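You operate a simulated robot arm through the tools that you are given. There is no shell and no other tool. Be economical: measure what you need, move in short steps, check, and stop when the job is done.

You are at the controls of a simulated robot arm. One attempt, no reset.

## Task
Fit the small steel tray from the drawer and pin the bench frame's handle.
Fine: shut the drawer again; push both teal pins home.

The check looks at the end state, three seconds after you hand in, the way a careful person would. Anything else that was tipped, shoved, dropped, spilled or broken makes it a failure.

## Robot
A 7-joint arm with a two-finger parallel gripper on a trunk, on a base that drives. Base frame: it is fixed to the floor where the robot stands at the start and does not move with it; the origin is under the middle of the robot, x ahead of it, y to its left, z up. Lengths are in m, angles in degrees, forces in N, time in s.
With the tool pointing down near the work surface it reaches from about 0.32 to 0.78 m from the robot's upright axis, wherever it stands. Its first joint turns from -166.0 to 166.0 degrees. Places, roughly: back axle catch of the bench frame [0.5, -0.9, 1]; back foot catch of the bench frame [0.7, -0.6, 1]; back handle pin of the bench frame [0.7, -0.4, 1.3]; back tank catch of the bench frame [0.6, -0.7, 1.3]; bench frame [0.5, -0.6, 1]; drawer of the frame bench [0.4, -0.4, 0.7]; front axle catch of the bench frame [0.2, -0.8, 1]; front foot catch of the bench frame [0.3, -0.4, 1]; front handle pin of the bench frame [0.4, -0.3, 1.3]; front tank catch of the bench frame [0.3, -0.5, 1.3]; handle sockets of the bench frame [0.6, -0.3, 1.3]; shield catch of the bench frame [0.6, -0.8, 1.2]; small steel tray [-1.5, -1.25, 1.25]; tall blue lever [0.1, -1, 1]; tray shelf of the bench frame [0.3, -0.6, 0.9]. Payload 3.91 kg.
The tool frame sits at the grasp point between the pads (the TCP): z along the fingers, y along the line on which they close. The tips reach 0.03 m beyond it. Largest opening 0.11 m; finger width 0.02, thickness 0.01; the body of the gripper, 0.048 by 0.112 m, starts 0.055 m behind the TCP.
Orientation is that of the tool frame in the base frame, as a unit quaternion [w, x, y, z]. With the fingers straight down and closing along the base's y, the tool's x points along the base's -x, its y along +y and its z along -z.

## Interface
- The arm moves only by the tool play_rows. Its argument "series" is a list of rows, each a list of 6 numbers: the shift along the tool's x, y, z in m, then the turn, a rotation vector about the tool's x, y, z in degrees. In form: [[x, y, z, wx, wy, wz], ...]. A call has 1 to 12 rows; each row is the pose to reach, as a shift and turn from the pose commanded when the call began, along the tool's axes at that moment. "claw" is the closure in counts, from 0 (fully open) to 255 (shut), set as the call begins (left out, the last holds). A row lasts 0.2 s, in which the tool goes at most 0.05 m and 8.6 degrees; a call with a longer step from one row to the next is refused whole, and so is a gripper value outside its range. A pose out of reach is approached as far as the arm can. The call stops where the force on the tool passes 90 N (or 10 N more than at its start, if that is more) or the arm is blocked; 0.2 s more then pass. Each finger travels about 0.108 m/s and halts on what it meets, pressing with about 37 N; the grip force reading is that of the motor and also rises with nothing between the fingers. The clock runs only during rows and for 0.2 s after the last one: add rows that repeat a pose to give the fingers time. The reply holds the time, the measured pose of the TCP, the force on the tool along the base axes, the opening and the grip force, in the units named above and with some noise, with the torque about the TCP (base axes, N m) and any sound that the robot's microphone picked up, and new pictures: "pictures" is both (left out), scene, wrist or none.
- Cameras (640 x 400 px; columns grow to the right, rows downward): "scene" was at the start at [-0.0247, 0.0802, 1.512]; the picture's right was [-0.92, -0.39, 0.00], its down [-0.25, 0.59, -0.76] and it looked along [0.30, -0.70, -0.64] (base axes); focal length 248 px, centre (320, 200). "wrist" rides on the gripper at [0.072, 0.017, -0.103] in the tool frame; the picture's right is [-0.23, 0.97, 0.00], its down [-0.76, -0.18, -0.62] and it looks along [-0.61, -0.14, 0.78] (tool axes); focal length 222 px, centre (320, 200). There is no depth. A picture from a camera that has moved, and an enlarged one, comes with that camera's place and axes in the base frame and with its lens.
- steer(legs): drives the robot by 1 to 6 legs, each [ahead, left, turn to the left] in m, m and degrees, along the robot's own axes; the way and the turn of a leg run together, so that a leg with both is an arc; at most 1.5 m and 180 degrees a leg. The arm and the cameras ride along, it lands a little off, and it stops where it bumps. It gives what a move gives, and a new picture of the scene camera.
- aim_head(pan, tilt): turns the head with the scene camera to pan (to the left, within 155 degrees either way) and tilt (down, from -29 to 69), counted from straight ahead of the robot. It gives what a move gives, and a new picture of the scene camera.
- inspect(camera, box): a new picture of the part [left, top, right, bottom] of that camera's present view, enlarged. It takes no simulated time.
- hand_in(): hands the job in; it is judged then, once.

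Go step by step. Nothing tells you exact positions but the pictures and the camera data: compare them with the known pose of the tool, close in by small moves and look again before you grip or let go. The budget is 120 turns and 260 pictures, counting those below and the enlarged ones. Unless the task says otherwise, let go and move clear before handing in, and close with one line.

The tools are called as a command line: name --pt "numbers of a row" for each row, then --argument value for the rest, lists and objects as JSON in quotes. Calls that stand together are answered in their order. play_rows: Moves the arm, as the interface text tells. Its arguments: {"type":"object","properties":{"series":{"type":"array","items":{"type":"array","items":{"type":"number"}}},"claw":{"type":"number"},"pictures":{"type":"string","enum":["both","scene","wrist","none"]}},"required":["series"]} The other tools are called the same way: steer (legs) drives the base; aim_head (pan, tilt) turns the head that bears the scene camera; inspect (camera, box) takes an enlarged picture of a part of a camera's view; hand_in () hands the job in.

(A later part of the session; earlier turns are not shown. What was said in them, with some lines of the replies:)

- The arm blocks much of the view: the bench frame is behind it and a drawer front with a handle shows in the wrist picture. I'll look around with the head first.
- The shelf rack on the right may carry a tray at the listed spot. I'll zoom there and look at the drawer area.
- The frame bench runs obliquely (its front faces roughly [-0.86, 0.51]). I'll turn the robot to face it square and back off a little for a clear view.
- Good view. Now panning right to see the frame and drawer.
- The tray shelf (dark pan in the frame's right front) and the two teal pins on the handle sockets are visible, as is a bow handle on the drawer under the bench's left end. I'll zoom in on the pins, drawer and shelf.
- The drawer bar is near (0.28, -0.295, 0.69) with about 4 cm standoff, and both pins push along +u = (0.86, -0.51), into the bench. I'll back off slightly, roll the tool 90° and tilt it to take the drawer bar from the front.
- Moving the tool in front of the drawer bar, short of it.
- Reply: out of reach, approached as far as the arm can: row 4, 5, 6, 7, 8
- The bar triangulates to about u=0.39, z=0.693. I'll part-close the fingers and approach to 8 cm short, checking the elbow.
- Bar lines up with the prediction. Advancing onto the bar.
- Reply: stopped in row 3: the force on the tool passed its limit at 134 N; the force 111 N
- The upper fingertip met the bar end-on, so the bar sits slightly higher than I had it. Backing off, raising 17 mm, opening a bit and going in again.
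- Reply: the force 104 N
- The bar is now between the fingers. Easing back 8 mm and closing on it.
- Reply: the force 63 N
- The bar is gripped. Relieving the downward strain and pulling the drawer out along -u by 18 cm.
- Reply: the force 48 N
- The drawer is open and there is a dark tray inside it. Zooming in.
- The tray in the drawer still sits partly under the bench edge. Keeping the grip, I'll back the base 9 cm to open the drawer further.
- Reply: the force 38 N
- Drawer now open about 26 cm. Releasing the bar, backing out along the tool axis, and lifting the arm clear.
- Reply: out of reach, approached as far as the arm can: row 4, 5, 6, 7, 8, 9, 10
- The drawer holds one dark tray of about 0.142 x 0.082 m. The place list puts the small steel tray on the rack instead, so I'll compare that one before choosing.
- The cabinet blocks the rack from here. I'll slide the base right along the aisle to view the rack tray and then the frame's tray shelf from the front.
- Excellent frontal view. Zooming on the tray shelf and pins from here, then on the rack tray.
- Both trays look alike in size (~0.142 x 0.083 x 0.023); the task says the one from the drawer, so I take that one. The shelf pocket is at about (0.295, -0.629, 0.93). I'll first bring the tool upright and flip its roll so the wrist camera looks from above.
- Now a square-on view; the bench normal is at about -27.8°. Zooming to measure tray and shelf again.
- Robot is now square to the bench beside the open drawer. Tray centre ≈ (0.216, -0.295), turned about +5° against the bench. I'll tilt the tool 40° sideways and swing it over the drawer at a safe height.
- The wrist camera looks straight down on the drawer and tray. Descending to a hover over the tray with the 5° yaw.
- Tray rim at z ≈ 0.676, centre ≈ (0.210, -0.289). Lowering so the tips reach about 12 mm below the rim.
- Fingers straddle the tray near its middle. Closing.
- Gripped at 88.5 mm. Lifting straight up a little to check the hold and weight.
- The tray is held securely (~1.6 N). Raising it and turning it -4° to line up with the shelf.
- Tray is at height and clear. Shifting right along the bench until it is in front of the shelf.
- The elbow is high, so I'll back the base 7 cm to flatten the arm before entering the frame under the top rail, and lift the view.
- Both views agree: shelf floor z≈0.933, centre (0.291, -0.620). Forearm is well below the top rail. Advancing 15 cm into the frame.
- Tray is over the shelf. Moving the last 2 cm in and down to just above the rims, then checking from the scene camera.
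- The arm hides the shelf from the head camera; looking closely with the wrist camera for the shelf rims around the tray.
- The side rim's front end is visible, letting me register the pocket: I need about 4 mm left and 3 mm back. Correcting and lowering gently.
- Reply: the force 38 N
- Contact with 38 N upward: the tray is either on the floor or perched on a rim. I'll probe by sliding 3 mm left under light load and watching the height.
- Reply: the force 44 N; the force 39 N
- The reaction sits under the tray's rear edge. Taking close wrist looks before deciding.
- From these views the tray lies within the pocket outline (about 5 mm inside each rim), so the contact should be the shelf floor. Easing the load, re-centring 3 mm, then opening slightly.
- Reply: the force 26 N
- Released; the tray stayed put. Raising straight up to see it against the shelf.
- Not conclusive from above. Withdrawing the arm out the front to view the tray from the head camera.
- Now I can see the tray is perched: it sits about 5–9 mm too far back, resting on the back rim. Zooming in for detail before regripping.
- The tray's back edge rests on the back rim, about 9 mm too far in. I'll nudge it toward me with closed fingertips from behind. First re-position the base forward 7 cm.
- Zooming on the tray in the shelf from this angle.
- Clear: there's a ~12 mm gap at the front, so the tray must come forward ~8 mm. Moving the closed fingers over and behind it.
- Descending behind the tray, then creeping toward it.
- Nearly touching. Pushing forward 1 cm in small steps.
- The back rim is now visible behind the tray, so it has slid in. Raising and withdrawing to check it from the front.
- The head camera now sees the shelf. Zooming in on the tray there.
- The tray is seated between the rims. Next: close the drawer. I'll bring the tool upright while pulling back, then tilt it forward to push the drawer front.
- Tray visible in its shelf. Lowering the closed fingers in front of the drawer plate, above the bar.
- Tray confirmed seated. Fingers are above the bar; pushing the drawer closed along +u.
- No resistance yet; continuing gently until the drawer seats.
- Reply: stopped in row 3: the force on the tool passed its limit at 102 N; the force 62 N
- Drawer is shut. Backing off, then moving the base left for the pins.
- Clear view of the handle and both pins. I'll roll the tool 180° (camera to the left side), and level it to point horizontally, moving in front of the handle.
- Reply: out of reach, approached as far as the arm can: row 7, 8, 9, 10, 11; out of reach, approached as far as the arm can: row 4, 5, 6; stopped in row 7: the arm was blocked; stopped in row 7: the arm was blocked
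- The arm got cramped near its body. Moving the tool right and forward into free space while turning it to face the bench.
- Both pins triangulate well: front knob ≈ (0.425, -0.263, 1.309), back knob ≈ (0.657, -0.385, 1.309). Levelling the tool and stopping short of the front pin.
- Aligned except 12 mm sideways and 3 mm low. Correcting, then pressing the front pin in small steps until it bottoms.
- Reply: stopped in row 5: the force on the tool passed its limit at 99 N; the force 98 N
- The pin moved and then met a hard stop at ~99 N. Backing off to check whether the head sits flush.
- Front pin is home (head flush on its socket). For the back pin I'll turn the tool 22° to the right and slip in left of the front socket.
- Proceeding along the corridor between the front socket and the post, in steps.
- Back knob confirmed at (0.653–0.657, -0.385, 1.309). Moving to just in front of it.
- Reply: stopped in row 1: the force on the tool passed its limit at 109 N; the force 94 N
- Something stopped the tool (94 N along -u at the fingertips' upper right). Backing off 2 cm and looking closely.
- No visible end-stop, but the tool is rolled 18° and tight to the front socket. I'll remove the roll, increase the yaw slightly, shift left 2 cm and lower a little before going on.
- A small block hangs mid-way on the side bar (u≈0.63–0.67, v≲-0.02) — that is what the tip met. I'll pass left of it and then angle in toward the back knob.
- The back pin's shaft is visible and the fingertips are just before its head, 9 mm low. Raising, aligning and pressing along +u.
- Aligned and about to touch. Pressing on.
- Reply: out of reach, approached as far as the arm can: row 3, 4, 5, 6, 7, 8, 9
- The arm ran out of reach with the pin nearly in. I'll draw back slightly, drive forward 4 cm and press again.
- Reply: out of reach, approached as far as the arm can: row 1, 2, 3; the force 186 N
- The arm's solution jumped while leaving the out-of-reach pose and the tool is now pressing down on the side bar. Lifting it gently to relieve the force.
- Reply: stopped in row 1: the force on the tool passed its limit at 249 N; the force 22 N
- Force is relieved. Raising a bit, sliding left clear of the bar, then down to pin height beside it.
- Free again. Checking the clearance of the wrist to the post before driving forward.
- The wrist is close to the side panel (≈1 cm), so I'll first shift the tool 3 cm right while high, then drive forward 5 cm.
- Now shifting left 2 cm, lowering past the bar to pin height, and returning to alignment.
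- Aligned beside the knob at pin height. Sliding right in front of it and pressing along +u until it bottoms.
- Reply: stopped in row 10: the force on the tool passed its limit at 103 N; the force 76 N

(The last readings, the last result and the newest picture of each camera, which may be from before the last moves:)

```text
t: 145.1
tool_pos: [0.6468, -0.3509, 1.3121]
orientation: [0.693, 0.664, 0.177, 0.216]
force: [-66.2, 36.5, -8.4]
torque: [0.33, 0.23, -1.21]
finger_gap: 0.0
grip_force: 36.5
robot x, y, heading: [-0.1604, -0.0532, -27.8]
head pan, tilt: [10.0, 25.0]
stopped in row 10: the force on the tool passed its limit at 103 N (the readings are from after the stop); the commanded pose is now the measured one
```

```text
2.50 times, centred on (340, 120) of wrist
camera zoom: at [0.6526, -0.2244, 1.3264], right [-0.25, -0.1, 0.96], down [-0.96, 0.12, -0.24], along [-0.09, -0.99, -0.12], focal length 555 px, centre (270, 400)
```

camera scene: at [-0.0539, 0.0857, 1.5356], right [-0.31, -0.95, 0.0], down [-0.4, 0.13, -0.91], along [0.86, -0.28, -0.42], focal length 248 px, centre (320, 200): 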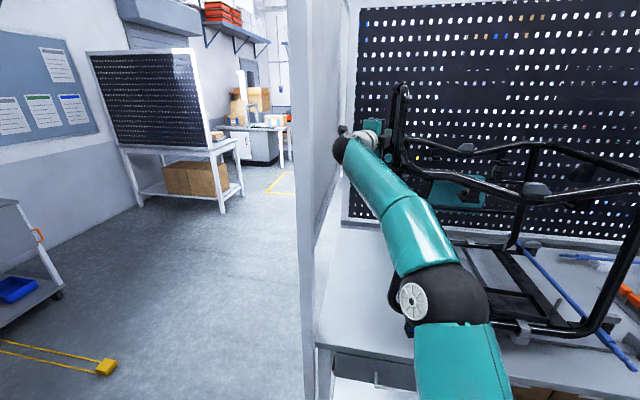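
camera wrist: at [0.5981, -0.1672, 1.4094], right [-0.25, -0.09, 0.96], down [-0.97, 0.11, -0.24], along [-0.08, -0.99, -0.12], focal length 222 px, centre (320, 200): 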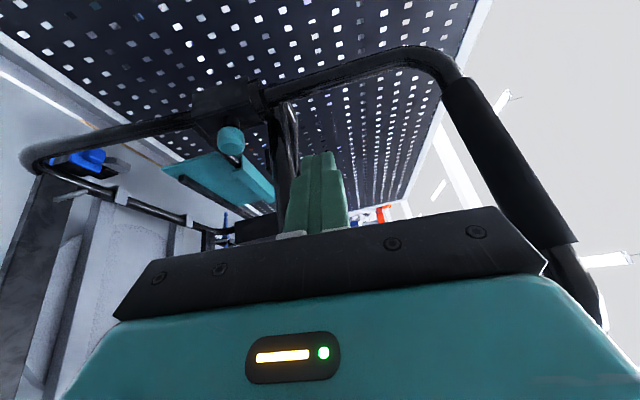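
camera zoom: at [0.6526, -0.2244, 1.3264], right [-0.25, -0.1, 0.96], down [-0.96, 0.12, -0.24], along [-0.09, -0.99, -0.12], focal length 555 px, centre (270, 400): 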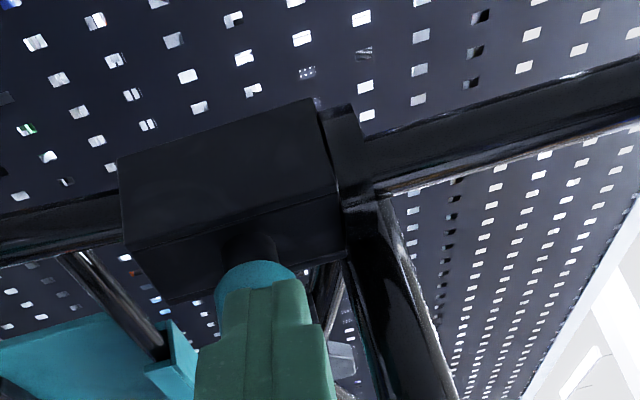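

The back pin met a hard stop at ~100 N with its head on the socket bush. Withdrawing along the same corridor.

play_rows --pt "-0.0099 0.001 -0.0174 0 0 0" --pt "-0.0012 0.0013 -0.0223 0 0 0" --pt "-0.0097 0.0027 -0.0474 0 0 0" --pt "-0.0184 0.0045 -0.077 0 0 0" --pt "-0.0254 0.006 -0.1075 0 0 0" --pt "-0.0333 0.008 -0.1376 0 0 0" --pt "-0.0505 0.0097 -0.168 0 0 0" --pt "-0.0678 0.0115 -0.1985 0 0 0" --pt "-0.0893 0.0135 -0.2323 0 0 0" --pt "-0.1117 0.0154 -0.2656 0 0 0" --pt "-0.1349 0.0173 -0.2984 0 0 0"

inspect --camera "wrist" --box '[220, 0, 420, 160]'

```text
t: 147.5
tool_pos: [0.3754, -0.1742, 1.3044]
orientation: [0.693, 0.665, 0.179, 0.214]
force: [1.3, -0.3, -0.3]
torque: [-0.02, 0.0, -0.02]
finger_gap: 0.0
grip_force: 37.6
robot x, y, heading: [-0.1602, -0.0542, -27.8]
head pan, tilt: [10.0, 25.0]
camera scene: at [-0.0502, 0.0838, 1.5355], right [-0.31, -0.95, 0.0], down [-0.4, 0.13, -0.91], along [0.86, -0.28, -0.42], focal length 248 px, centre (320, 200)
camera wrist: at [0.3817, -0.0478, 1.3199], right [-0.25, -0.1, 0.96], down [-0.97, 0.11, -0.24], along [-0.08, -0.99, -0.12], focal length 222 px, centre (320, 200)
```

scene: 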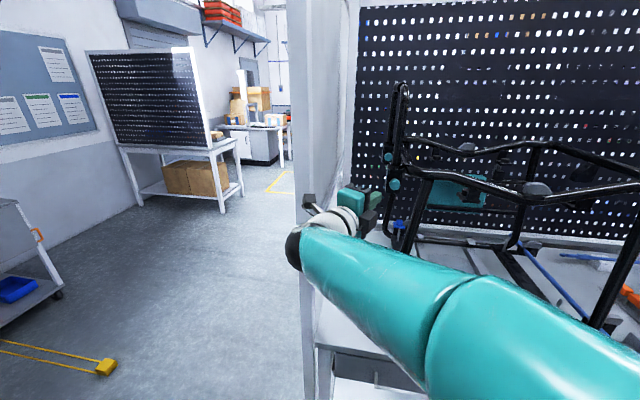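
wrist: 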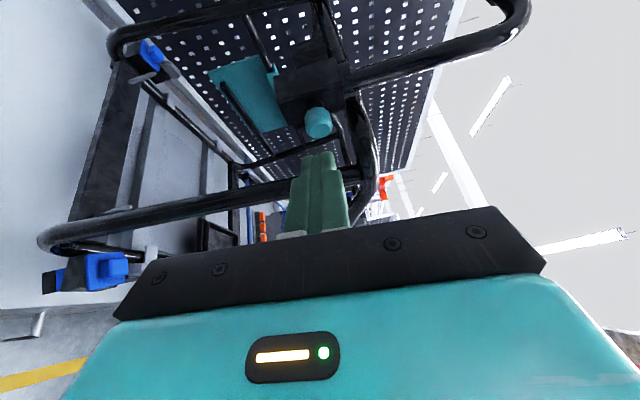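

```text
2.50 times, centred on (320, 80) of wrist
camera zoom: at [0.3817, -0.0478, 1.3199], right [-0.25, -0.1, 0.96], down [-0.97, 0.11, -0.24], along [-0.08, -0.99, -0.12], focal length 555 px, centre (320, 500)
```

zoom: 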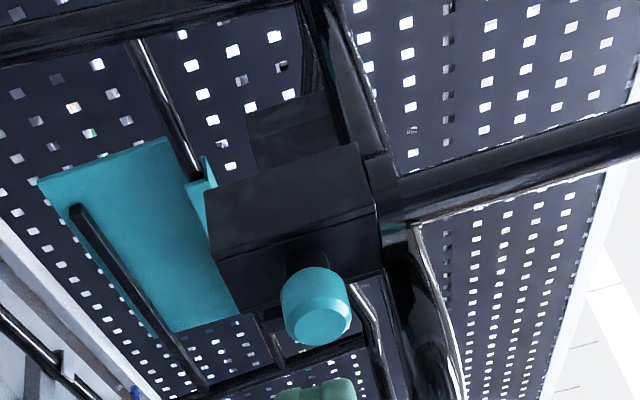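

Front pin looks the same (head on its bush, no shaft showing). Backing the base away and re-checking everything.

steer --legs '[[-0.2, 0, 0], [0, -0.25, 0]]'

aim_head --pan 8 --tilt 32

```text
t: 154.0
tool_pos: [0.0844, -0.3007, 1.3069]
orientation: [0.693, 0.664, 0.18, 0.215]
force: [0.2, -0.8, -0.2]
torque: [0.01, 0.0, 0.0]
finger_gap: 0.0001
grip_force: 36.8
robot x, y, heading: [-0.4521, -0.1846, -27.5]
head pan, tilt: [10.0, 25.0]
camera scene: at [-0.3448, -0.0451, 1.5356], right [-0.3, -0.95, 0.0], down [-0.4, 0.13, -0.91], along [0.86, -0.28, -0.42], focal length 248 px, centre (320, 200)
```

scene: 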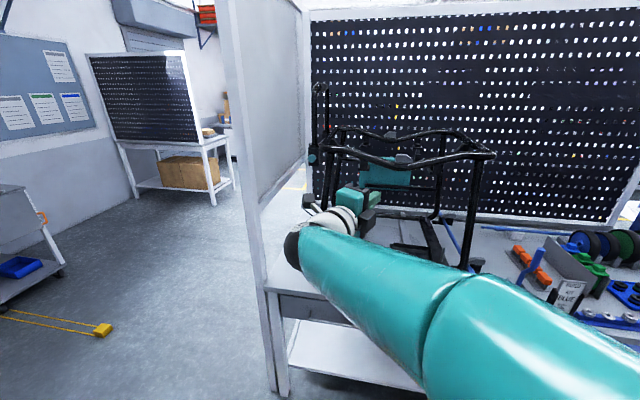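

```text
t: 154.7
tool_pos: [0.0844, -0.3003, 1.3061]
orientation: [0.692, 0.665, 0.181, 0.215]
force: [-0.4, -1.3, -0.1]
torque: [0.01, -0.01, 0.01]
finger_gap: 0.0
grip_force: 36.7
robot x, y, heading: [-0.4503, -0.1846, -27.9]
head pan, tilt: [8.0, 32.0]
camera scene: at [-0.3472, -0.0472, 1.5244], right [-0.34, -0.94, 0.0], down [-0.5, 0.18, -0.85], along [0.8, -0.29, -0.53], focal length 248 px, centre (320, 200)
```

scene: 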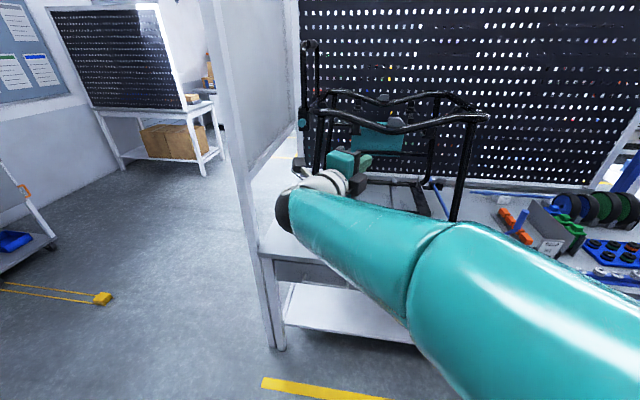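

The arm hides the frame; lowering it out of the sight line.

play_rows --pt "0 -0.04 -0.01 0 0 0" --pt "0 -0.08 -0.02 0 0 0" --pt "0 -0.12 -0.03 0 0 0" --pt "0 -0.16 -0.04 0 0 0" --pt "0 -0.2 -0.05 0 0 0" --pt "0 -0.24 -0.06 0 0 0" --pt "0 -0.28 -0.06 0 0 0" --pt "0 -0.32 -0.06 0 0 0" --pt "0 -0.36 -0.06 0 0 0" --pt "0 -0.4 -0.06 0 0 0" --pictures "scene"

inspect --camera "scene" --box '[280, 70, 480, 230]'

```text
t: 156.9
tool_pos: [0.0766, -0.2606, 0.9041]
orientation: [0.693, 0.664, 0.18, 0.216]
force: [0.0, 0.8, -0.1]
torque: [0.0, 0.03, 0.05]
finger_gap: 0.0002
grip_force: 36.8
robot x, y, heading: [-0.455, -0.1877, -28.0]
head pan, tilt: [8.0, 32.0]
camera scene: at [-0.3486, -0.0475, 1.5245], right [-0.34, -0.94, 0.0], down [-0.5, 0.18, -0.85], along [0.8, -0.29, -0.53], focal length 248 px, centre (320, 200)
```

scene: 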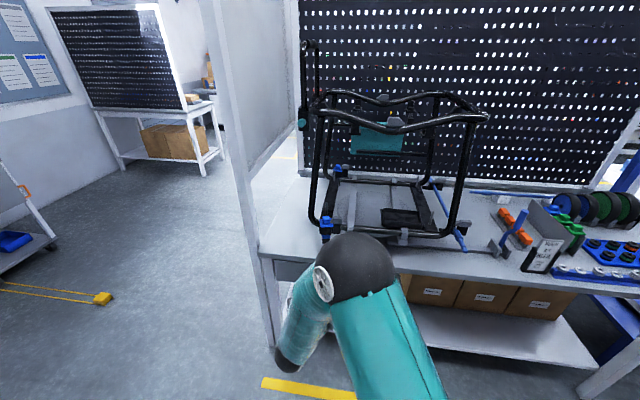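

```text
2.50 times, centred on (380, 150) of scene
camera zoom: at [-0.3486, -0.0475, 1.5245], right [-0.34, -0.94, 0.0], down [-0.5, 0.18, -0.85], along [0.8, -0.29, -0.53], focal length 620 px, centre (170, 325)
```

zoom: 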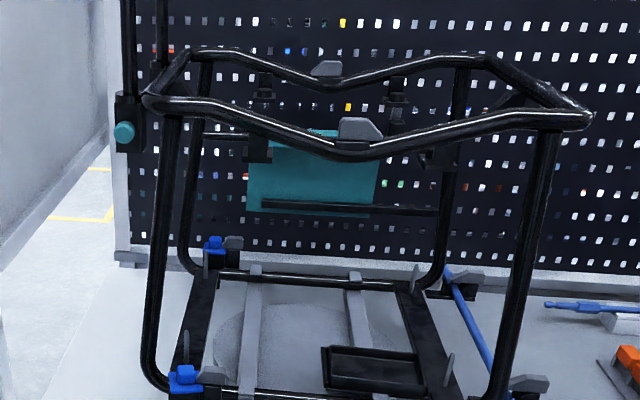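

Frame and tray look in place. Checking tray, pins and drawer in detail.

inspect --camera "scene" --box '[370, 195, 450, 245]'

inspect --camera "scene" --box '[285, 30, 355, 150]'

steer --legs '[[0, -0.3, 0]]'

aim_head --pan 25 --tilt 38

```text
8.00 times, centred on (410, 220) of scene
camera zoom: at [-0.3486, -0.0475, 1.5245], right [-0.34, -0.94, 0.0], down [-0.5, 0.18, -0.85], along [0.8, -0.29, -0.53], focal length 1986 px, centre (-400, 40)
```

zoom: 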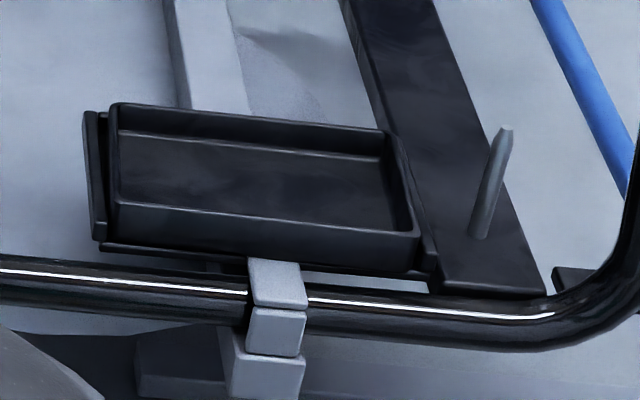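

```text
3.33 times, centred on (320, 90) of scene
camera zoom: at [-0.3486, -0.0475, 1.5245], right [-0.34, -0.94, 0.0], down [-0.5, 0.18, -0.85], along [0.8, -0.29, -0.53], focal length 827 px, centre (320, 567)
```

zoom: 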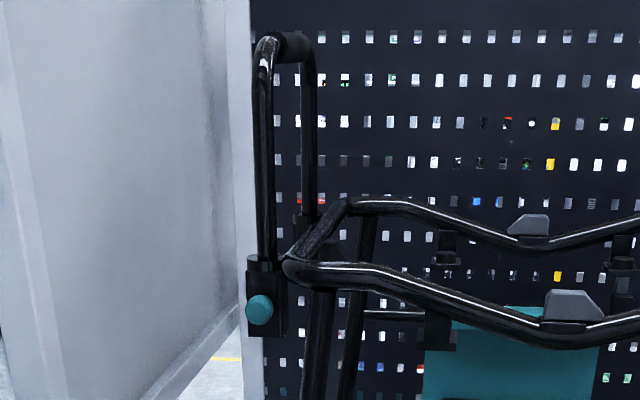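

```text
t: 161.3
tool_pos: [-0.0617, -0.5246, 0.903]
orientation: [0.692, 0.664, 0.181, 0.216]
force: [-0.2, -0.5, 0.0]
torque: [0.03, -0.06, 0.05]
finger_gap: 0.0
grip_force: 36.4
robot x, y, heading: [-0.5946, -0.4513, -27.6]
head pan, tilt: [8.0, 32.0]
camera scene: at [-0.4877, -0.3135, 1.5244], right [-0.34, -0.94, 0.0], down [-0.5, 0.18, -0.85], along [0.8, -0.29, -0.53], focal length 248 px, centre (320, 200)
```

scene: 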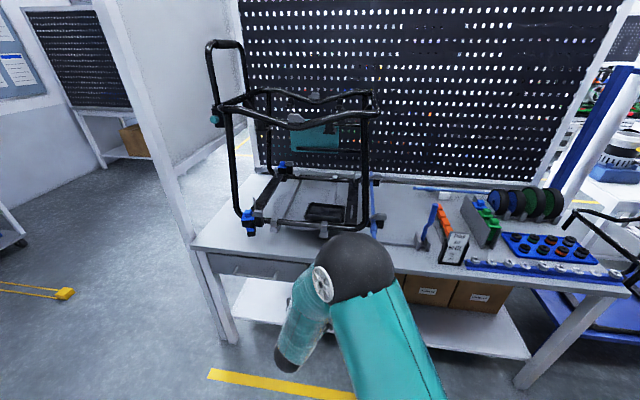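

```text
t: 162.1
tool_pos: [-0.0627, -0.5246, 0.9044]
orientation: [0.693, 0.664, 0.181, 0.216]
force: [0.1, -0.1, 0.9]
torque: [0.0, -0.01, 0.04]
finger_gap: 0.0
grip_force: 37.2
robot x, y, heading: [-0.5939, -0.4489, -27.9]
head pan, tilt: [25.0, 38.0]
camera scene: at [-0.4859, -0.2874, 1.5152], right [-0.05, -1.0, 0.0], down [-0.61, 0.03, -0.79], along [0.79, -0.04, -0.62], focal length 248 px, centre (320, 200)
```

scene: 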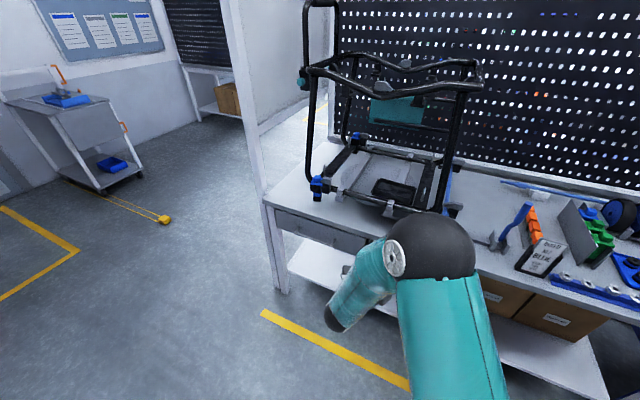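

Tray is seated inside its rims and the handle pins are in. One last look at the drawer front.

inspect --camera "scene" --box '[260, 180, 400, 270]'

inspect --camera "scene" --box '[280, 50, 360, 110]'

inspect --camera "scene" --box '[350, 165, 430, 215]'

```text
4.44 times, centred on (330, 225) of scene
camera zoom: at [-0.4859, -0.2874, 1.5152], right [-0.05, -1.0, 0.0], down [-0.61, 0.03, -0.79], along [0.79, -0.04, -0.62], focal length 1103 px, centre (276, 89)
```

zoom: 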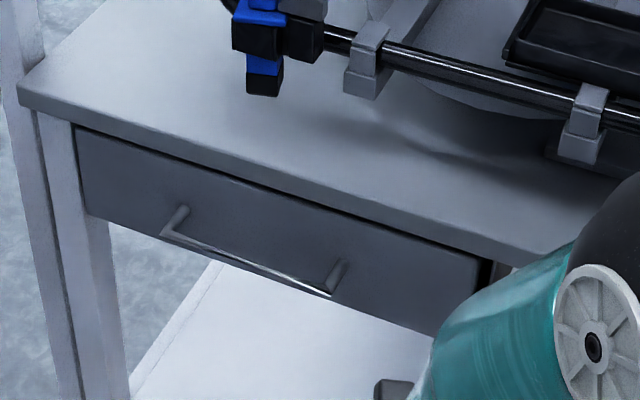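

```text
6.67 times, centred on (320, 80) of scene
camera zoom: at [-0.4859, -0.2874, 1.5152], right [-0.05, -1.0, 0.0], down [-0.61, 0.03, -0.79], along [0.79, -0.04, -0.62], focal length 1655 px, centre (320, 1000)
```

zoom: 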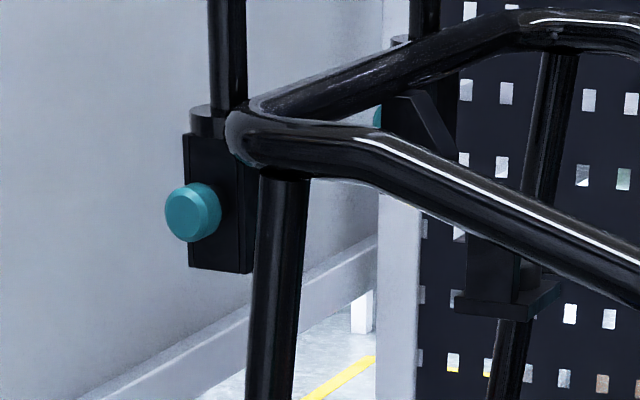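

```text
8.00 times, centred on (390, 190) of scene
camera zoom: at [-0.4859, -0.2874, 1.5152], right [-0.05, -1.0, 0.0], down [-0.61, 0.03, -0.79], along [0.79, -0.04, -0.62], focal length 1986 px, centre (-240, 280)
```

zoom: 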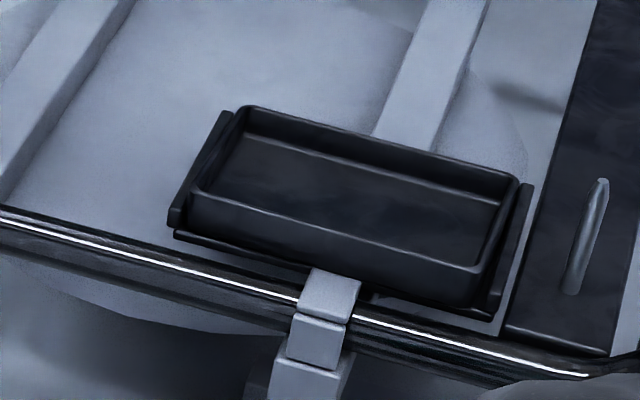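

The drawer is flush under the bench top, the tray sits between its rims, and both pin heads are against their sockets. Handing in.

hand_in

```text
The job is handed in.
```

I fitted the drawer's tray in the bench frame's shelf, shut the drawer and pushed both teal handle pins to a hard stop. While I was seating the back pin, the arm jumped and pressed on the frame's side bar with about 250 N. I saw no damage or shift when I checked afterwards. The place list put the small steel tray on the rack instead, where a near-identical one sits; I used the drawer one, as you asked.
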